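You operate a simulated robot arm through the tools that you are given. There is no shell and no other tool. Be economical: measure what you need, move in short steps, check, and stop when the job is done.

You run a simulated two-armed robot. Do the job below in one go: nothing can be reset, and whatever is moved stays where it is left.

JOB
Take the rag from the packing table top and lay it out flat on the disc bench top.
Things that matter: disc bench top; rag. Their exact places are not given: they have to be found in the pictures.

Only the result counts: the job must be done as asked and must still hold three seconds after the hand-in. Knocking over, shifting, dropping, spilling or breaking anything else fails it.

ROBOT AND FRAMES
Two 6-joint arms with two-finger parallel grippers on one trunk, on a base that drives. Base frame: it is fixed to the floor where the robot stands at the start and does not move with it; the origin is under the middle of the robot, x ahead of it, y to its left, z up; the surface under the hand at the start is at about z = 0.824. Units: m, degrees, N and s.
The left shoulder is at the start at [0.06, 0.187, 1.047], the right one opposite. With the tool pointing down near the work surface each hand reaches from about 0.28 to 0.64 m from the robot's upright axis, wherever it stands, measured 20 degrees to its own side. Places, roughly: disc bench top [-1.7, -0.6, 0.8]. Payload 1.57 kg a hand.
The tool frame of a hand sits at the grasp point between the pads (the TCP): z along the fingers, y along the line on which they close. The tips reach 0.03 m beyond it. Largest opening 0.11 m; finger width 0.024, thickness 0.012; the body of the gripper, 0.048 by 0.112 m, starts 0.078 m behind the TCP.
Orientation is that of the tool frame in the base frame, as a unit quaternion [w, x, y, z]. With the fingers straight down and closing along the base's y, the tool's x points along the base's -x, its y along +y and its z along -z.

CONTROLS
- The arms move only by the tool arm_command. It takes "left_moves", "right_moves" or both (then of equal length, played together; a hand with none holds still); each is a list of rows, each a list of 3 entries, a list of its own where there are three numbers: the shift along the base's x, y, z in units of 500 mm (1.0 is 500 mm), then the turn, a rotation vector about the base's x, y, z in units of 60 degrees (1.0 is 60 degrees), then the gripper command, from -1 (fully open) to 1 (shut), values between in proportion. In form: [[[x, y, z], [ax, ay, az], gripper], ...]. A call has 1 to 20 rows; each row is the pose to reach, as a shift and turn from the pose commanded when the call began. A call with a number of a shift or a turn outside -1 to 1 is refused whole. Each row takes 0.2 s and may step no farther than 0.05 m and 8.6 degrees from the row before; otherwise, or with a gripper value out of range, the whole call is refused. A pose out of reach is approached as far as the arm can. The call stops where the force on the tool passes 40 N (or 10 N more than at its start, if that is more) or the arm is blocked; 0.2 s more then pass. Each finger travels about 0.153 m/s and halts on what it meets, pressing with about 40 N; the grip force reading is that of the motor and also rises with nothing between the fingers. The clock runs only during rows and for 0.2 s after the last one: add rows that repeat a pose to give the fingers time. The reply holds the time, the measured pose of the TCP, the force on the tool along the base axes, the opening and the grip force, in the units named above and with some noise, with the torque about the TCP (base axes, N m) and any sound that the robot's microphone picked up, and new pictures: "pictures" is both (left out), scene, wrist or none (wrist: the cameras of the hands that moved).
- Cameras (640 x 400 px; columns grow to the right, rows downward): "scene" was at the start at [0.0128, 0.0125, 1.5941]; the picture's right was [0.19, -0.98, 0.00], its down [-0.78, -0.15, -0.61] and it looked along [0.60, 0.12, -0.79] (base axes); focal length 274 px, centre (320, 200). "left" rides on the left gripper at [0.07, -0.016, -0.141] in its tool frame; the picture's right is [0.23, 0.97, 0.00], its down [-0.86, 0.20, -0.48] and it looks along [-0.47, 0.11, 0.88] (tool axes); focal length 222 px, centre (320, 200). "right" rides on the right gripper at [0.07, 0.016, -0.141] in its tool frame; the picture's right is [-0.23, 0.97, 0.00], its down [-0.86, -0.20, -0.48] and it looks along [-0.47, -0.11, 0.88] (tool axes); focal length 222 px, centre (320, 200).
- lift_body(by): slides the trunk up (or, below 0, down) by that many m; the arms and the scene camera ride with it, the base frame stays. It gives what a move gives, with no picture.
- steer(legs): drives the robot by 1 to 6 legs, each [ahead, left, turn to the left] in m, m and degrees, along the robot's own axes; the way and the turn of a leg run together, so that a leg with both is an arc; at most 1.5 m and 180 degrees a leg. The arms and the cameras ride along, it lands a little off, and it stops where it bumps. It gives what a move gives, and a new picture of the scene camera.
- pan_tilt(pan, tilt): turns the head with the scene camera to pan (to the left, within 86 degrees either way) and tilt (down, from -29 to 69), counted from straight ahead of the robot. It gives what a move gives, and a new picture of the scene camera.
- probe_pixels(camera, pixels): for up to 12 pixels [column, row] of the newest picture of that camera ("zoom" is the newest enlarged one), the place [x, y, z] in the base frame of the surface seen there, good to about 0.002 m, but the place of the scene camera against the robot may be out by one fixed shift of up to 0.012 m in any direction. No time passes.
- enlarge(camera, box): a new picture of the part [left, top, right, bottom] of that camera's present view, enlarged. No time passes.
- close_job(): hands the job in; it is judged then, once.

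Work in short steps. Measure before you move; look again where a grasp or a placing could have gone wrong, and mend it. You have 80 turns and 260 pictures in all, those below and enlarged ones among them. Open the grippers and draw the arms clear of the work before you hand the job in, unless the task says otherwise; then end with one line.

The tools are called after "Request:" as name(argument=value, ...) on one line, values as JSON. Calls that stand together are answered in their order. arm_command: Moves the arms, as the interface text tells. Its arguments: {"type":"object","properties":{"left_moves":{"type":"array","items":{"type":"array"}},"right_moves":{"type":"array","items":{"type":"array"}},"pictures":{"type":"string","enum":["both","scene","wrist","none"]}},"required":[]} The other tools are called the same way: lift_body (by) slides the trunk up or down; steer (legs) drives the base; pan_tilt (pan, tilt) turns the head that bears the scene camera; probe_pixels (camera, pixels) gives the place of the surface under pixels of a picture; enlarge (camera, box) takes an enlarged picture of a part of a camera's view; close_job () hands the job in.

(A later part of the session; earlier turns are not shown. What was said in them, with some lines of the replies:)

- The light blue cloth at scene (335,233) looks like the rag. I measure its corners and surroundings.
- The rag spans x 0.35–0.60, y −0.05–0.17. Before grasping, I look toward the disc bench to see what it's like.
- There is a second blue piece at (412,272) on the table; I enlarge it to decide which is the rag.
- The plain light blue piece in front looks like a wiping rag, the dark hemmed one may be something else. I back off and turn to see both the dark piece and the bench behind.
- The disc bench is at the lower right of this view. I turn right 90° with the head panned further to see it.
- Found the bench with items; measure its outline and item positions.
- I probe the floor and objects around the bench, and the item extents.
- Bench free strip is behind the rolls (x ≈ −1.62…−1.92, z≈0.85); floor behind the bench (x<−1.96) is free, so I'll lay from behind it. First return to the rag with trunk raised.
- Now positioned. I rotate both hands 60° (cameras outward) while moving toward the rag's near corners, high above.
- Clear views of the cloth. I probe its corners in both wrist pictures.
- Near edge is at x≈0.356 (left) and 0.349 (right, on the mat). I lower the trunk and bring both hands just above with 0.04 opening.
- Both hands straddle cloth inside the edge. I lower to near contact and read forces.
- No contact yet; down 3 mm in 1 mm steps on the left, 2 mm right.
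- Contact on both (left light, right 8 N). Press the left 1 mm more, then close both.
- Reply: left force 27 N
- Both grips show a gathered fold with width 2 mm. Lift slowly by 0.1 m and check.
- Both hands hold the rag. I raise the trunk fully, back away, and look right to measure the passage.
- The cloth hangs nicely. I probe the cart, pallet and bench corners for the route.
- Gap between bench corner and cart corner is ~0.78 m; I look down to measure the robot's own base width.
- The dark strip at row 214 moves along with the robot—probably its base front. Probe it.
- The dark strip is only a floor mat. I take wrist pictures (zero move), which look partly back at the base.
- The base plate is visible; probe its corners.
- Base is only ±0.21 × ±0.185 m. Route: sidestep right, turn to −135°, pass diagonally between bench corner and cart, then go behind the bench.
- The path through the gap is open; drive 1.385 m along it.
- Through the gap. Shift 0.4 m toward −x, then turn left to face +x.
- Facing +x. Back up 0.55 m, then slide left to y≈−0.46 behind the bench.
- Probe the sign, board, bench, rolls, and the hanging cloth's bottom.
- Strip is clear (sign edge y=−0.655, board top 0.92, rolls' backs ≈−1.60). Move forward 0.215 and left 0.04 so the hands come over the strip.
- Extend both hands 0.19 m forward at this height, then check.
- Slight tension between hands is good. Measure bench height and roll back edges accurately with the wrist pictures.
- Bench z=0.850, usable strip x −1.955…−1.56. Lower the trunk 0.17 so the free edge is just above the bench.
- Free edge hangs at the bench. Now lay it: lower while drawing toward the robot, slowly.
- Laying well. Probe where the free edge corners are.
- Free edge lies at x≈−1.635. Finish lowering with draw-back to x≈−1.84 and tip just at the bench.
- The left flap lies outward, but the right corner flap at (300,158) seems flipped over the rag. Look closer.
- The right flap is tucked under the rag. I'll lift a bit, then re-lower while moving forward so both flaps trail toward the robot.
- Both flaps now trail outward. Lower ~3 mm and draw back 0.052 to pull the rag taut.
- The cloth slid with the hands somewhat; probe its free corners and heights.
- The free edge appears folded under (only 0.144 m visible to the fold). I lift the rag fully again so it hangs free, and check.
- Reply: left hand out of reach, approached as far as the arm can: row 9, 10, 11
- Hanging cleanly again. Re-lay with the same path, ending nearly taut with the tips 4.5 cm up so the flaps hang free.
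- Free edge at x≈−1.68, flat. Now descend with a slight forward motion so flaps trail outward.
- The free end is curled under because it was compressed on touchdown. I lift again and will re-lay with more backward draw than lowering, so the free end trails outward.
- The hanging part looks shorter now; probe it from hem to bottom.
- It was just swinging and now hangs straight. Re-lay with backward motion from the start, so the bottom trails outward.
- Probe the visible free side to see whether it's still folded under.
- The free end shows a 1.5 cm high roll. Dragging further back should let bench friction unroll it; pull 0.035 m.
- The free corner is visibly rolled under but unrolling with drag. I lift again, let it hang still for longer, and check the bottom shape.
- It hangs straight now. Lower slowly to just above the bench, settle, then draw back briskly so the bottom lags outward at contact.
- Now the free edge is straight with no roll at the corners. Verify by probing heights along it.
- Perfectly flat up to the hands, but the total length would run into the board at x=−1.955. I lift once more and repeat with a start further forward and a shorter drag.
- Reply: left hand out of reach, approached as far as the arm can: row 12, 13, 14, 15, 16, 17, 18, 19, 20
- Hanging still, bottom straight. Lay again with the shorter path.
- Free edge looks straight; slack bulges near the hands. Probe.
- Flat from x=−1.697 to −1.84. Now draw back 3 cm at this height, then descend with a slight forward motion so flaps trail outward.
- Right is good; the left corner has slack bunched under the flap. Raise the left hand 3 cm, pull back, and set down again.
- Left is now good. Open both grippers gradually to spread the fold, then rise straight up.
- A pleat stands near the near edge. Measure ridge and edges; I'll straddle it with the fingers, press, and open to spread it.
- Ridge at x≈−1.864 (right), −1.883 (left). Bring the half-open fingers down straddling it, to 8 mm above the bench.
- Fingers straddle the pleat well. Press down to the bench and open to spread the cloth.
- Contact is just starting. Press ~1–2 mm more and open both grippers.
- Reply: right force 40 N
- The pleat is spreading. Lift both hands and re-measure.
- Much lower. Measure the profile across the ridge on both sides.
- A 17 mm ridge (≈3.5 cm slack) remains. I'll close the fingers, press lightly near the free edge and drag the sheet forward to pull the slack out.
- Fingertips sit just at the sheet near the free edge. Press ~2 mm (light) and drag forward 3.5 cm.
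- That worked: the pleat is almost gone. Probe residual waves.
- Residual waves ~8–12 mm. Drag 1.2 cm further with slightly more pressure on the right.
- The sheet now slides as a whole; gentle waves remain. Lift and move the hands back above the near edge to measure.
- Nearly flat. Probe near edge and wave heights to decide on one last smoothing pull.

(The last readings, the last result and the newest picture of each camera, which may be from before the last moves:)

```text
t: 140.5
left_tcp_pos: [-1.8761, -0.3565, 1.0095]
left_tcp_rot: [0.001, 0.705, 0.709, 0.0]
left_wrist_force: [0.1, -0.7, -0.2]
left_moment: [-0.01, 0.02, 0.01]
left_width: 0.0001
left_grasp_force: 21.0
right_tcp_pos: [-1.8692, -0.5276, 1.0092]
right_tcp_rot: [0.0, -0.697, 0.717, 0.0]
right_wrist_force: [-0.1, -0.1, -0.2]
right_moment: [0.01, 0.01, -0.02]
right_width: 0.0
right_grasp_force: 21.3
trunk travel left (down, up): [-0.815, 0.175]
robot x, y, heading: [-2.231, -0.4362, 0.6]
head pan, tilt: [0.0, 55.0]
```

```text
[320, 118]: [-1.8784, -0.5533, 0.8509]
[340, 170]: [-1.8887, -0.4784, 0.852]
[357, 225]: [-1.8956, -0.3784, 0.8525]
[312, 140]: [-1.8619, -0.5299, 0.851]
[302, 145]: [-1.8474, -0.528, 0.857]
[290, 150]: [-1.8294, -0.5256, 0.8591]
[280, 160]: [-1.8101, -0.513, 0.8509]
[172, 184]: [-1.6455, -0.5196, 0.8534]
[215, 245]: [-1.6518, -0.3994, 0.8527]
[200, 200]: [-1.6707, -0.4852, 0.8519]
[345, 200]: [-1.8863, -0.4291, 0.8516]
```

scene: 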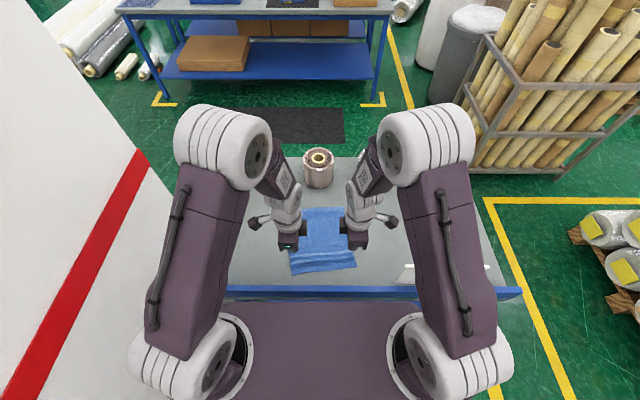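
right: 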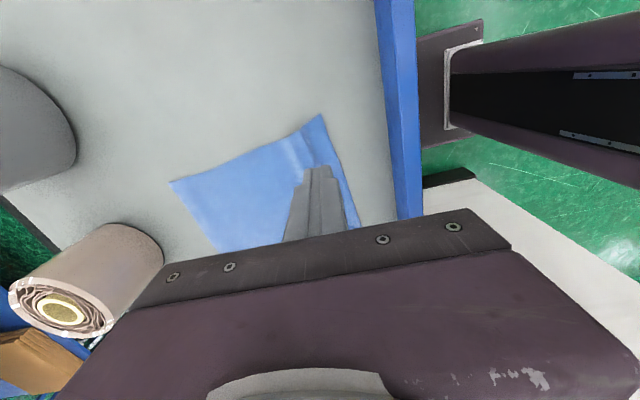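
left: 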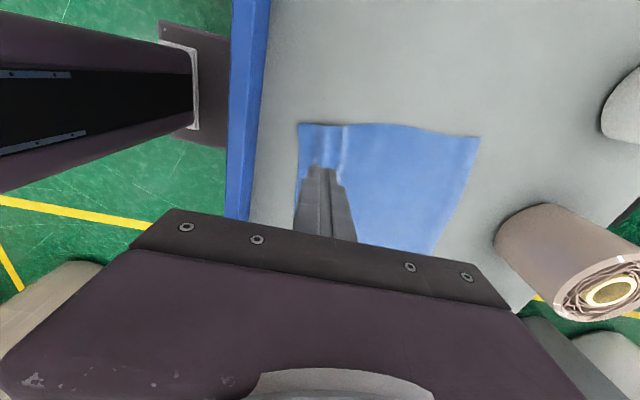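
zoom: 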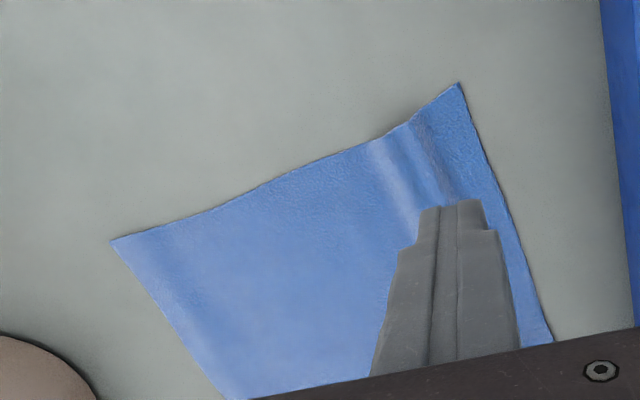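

Only 6–9 mm waves are left. One gentle pull: press on the near flap and drag back 1.2 cm.

Request:
arm_command(left_moves=[[[-0.02, 0, -0.08], [0, 0, 0], 1], [[-0.022, 0, -0.17], [0, 0, 0], 1], [[-0.022, 0, -0.24], [0, 0, 0], 1], [[-0.022, 0, -0.256], [0, 0, 0], 1], [[-0.022, 0, -0.259], [0, 0, 0], 1], [[-0.03, 0, -0.259], [0, 0, 0], 1], [[-0.038, 0, -0.259], [0, 0, 0], 1], [[-0.046, 0, -0.259], [0, 0, 0], 1], [[-0.05, 0, -0.259], [0, 0, 0], 1]], right_moves=[[[0, 0, -0.08], [0, 0, 0], 1], [[0, 0, -0.17], [0, 0, 0], 1], [[0, 0, -0.24], [0, 0, 0], 1], [[0, 0, -0.256], [0, 0, 0], 1], [[0, 0, -0.26], [0, 0, 0], 1], [[-0.008, 0, -0.26], [0, 0, 0], 1], [[-0.016, 0, -0.26], [0, 0, 0], 1], [[-0.024, 0, -0.26], [0, 0, 0], 1], [[-0.03, 0, -0.26], [0, 0, 0], 1]], pictures="none")

Request:
arm_command(left_moves=[[[0, 0, 0.06], [0, 0, 0], 1], [[0, 0, 0.15], [0, 0, 0], 1], [[0, 0, 0.25], [0, 0, 0], 1], [[0, 0, 0.34], [0, 0, 0], 0.5], [[0, 0, 0.43], [0, 0, 0], 0], [[0, 0, 0.52], [0, 0, 0], -1]], right_moves=[[[0, 0, 0.06], [0, 0, 0], 1], [[0, 0, 0.15], [0, 0, 0], 1], [[0, 0, 0.25], [0, 0, 0], 1], [[0, 0, 0.34], [0, 0, 0], 0.5], [[0, 0, 0.43], [0, 0, 0], 0], [[0, 0, 0.52], [0, 0, 0], -1]])

Request:
enlarge(camera="left", box=[240, 60, 480, 240])

Request:
enlarge(camera="right", box=[160, 60, 400, 240])

```text
t: 142.5
left_tcp_pos: [-1.9032, -0.3559, 0.8825]
left_tcp_rot: [0.0, 0.705, 0.709, 0.0]
left_wrist_force: [0.4, 0.2, 1.6]
left_moment: [0.0, -0.02, -0.03]
left_width: 0.0
left_grasp_force: 21.3
right_tcp_pos: [-1.8837, -0.5273, 0.8816]
right_tcp_rot: [0.0, -0.698, 0.716, -0.001]
right_wrist_force: [2.3, -1.0, 17.9]
right_moment: [-0.07, -0.01, 0.05]
right_width: 0.0
right_grasp_force: 21.6
trunk travel left (down, up): [-0.815, 0.175]
robot x, y, heading: [-2.229, -0.4359, 0.2]
head pan, tilt: [0.0, 55.0]
```

```text
t: 143.9
left_tcp_pos: [-1.9023, -0.3569, 1.1407]
left_tcp_rot: [0.001, 0.705, 0.709, 0.0]
left_wrist_force: [-1.0, 0.8, -0.3]
left_moment: [-0.04, -0.01, -0.01]
left_width: 0.1099
left_grasp_force: 0.0
right_tcp_pos: [-1.8847, -0.5278, 1.1436]
right_tcp_rot: [0.0, -0.698, 0.716, 0.0]
right_wrist_force: [-0.1, -0.3, 0.4]
right_moment: [-0.02, -0.04, 0.0]
right_width: 0.1098
right_grasp_force: 0.1
trunk travel left (down, up): [-0.815, 0.175]
robot x, y, heading: [-2.2298, -0.4357, 0.2]
head pan, tilt: [0.0, 55.0]
```

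scene: 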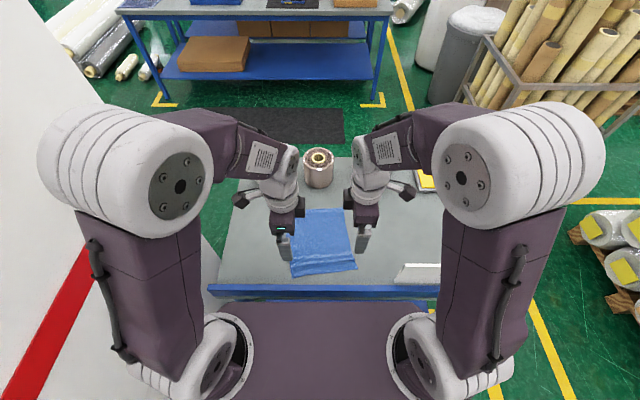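
right: 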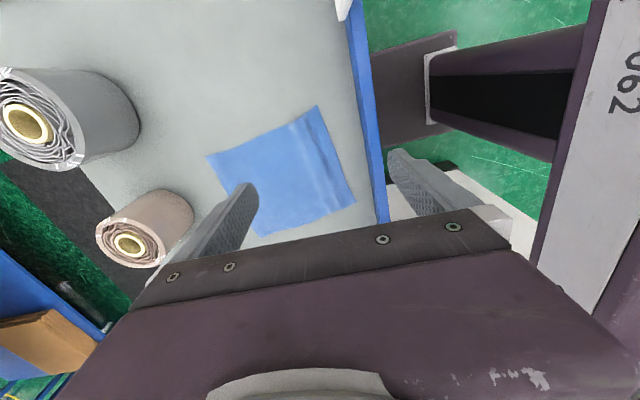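
left: 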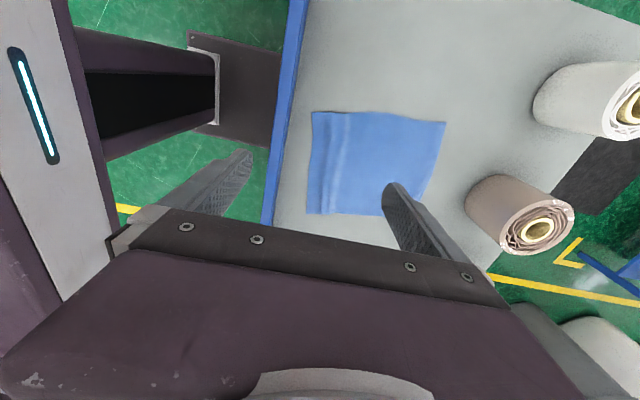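

```text
2.22 times, centred on (360, 150) of left
```

zoom: 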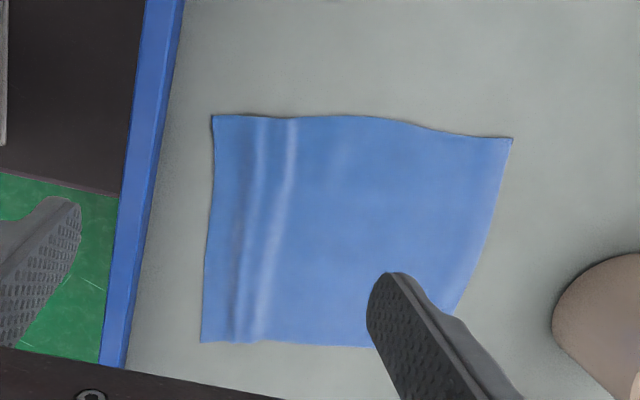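

```text
2.22 times, centred on (280, 150) of right
```

zoom: 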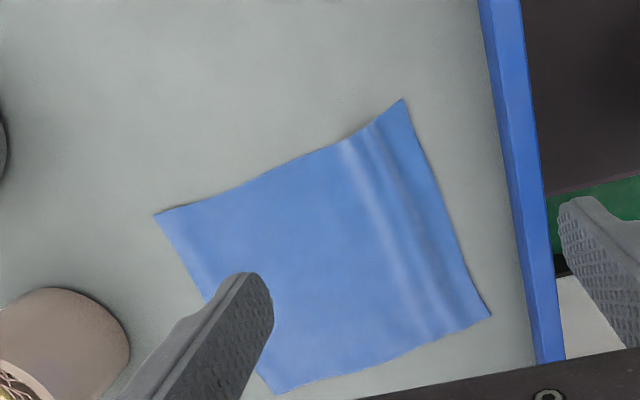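

The rag lies spread with only faint waves. Check the final corners and wave heights.

Request:
probe_pixels(camera="left", pixels=[[313, 112], [445, 122], [308, 212], [350, 130], [338, 130], [346, 150], [338, 200], [330, 150], [400, 140]])

Request:
probe_pixels(camera="right", pixels=[[316, 108], [209, 157], [354, 203], [263, 233], [318, 140], [325, 160], [305, 140], [320, 190], [340, 180]])

```text
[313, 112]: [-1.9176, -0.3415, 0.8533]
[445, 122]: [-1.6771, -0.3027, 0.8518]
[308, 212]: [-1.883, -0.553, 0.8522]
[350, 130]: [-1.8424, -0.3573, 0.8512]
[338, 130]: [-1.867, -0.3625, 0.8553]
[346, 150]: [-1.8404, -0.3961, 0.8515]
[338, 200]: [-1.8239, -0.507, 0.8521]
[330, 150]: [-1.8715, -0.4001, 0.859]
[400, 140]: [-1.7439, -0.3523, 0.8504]
```

```text
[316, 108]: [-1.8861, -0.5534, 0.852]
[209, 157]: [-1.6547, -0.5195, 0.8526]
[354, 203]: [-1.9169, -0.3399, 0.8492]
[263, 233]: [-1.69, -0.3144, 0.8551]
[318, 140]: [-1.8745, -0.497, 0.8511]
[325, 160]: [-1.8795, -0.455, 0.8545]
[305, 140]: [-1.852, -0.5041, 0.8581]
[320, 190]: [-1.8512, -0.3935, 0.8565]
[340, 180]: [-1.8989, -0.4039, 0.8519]
```

All four corners are spread (0.243 × 0.217 m, full size), waves ≤7 mm. Raise the trunk, back the robot away and hand in after a look.

Request:
lift_body(by=0.12)

Request:
steer(legs=[[-0.3, 0, 0]])

Request:
enlarge(camera="scene", box=[200, 100, 460, 260])

```text
t: 145.4
left_tcp_pos: [-1.9002, -0.3575, 1.2589]
left_tcp_rot: [-0.001, 0.705, 0.709, 0.0]
left_wrist_force: [0.0, -0.9, -0.6]
left_moment: [0.02, 0.01, -0.01]
left_width: 0.1097
left_grasp_force: 0.1
right_tcp_pos: [-1.8826, -0.5268, 1.2632]
right_tcp_rot: [0.0, -0.698, 0.717, 0.0]
right_wrist_force: [-0.4, -1.0, 0.0]
right_moment: [0.04, 0.01, -0.01]
right_width: 0.11
right_grasp_force: 0.1
trunk travel left (down, up): [-0.935, 0.055]
robot x, y, heading: [-2.2297, -0.4374, 0.3]
head pan, tilt: [0.0, 55.0]
```

```text
t: 147.4
left_tcp_pos: [-2.1986, -0.3593, 1.2595]
left_tcp_rot: [0.0, 0.705, 0.709, 0.0]
left_wrist_force: [0.0, 0.7, -0.6]
left_moment: [0.02, 0.01, 0.04]
left_width: 0.11
left_grasp_force: 0.0
right_tcp_pos: [-2.1805, -0.5281, 1.2613]
right_tcp_rot: [0.0, -0.699, 0.715, 0.001]
right_wrist_force: [-0.3, 0.2, -1.0]
right_moment: [-0.02, 0.02, 0.0]
right_width: 0.11
right_grasp_force: 0.1
trunk travel left (down, up): [-0.935, 0.055]
robot x, y, heading: [-2.5305, -0.4374, 0.4]
head pan, tilt: [0.0, 55.0]
```

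scene: 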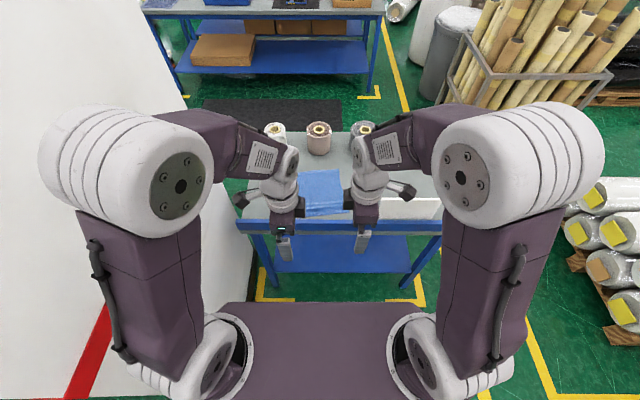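

```text
2.46 times, centred on (330, 180) of scene
```

zoom: 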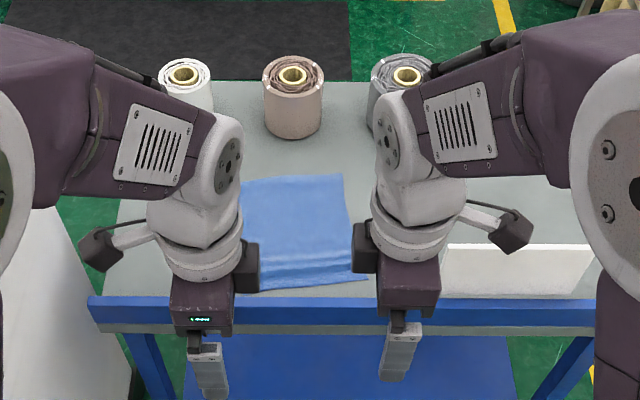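

The rag lies flat behind the rolls, nothing else has been disturbed, and the arms are clear with grippers open. I hand in.

Request:
close_job()

```text
The job is handed in.
```

The rag is laid out flat on the disc bench top, spread to its full size of about 0.24 × 0.22 m with faint waves up to about 8 mm high. I saw nothing else moved; I took the plain light blue cloth as the rag rather than the darker hemmed piece at the end of the packing table.
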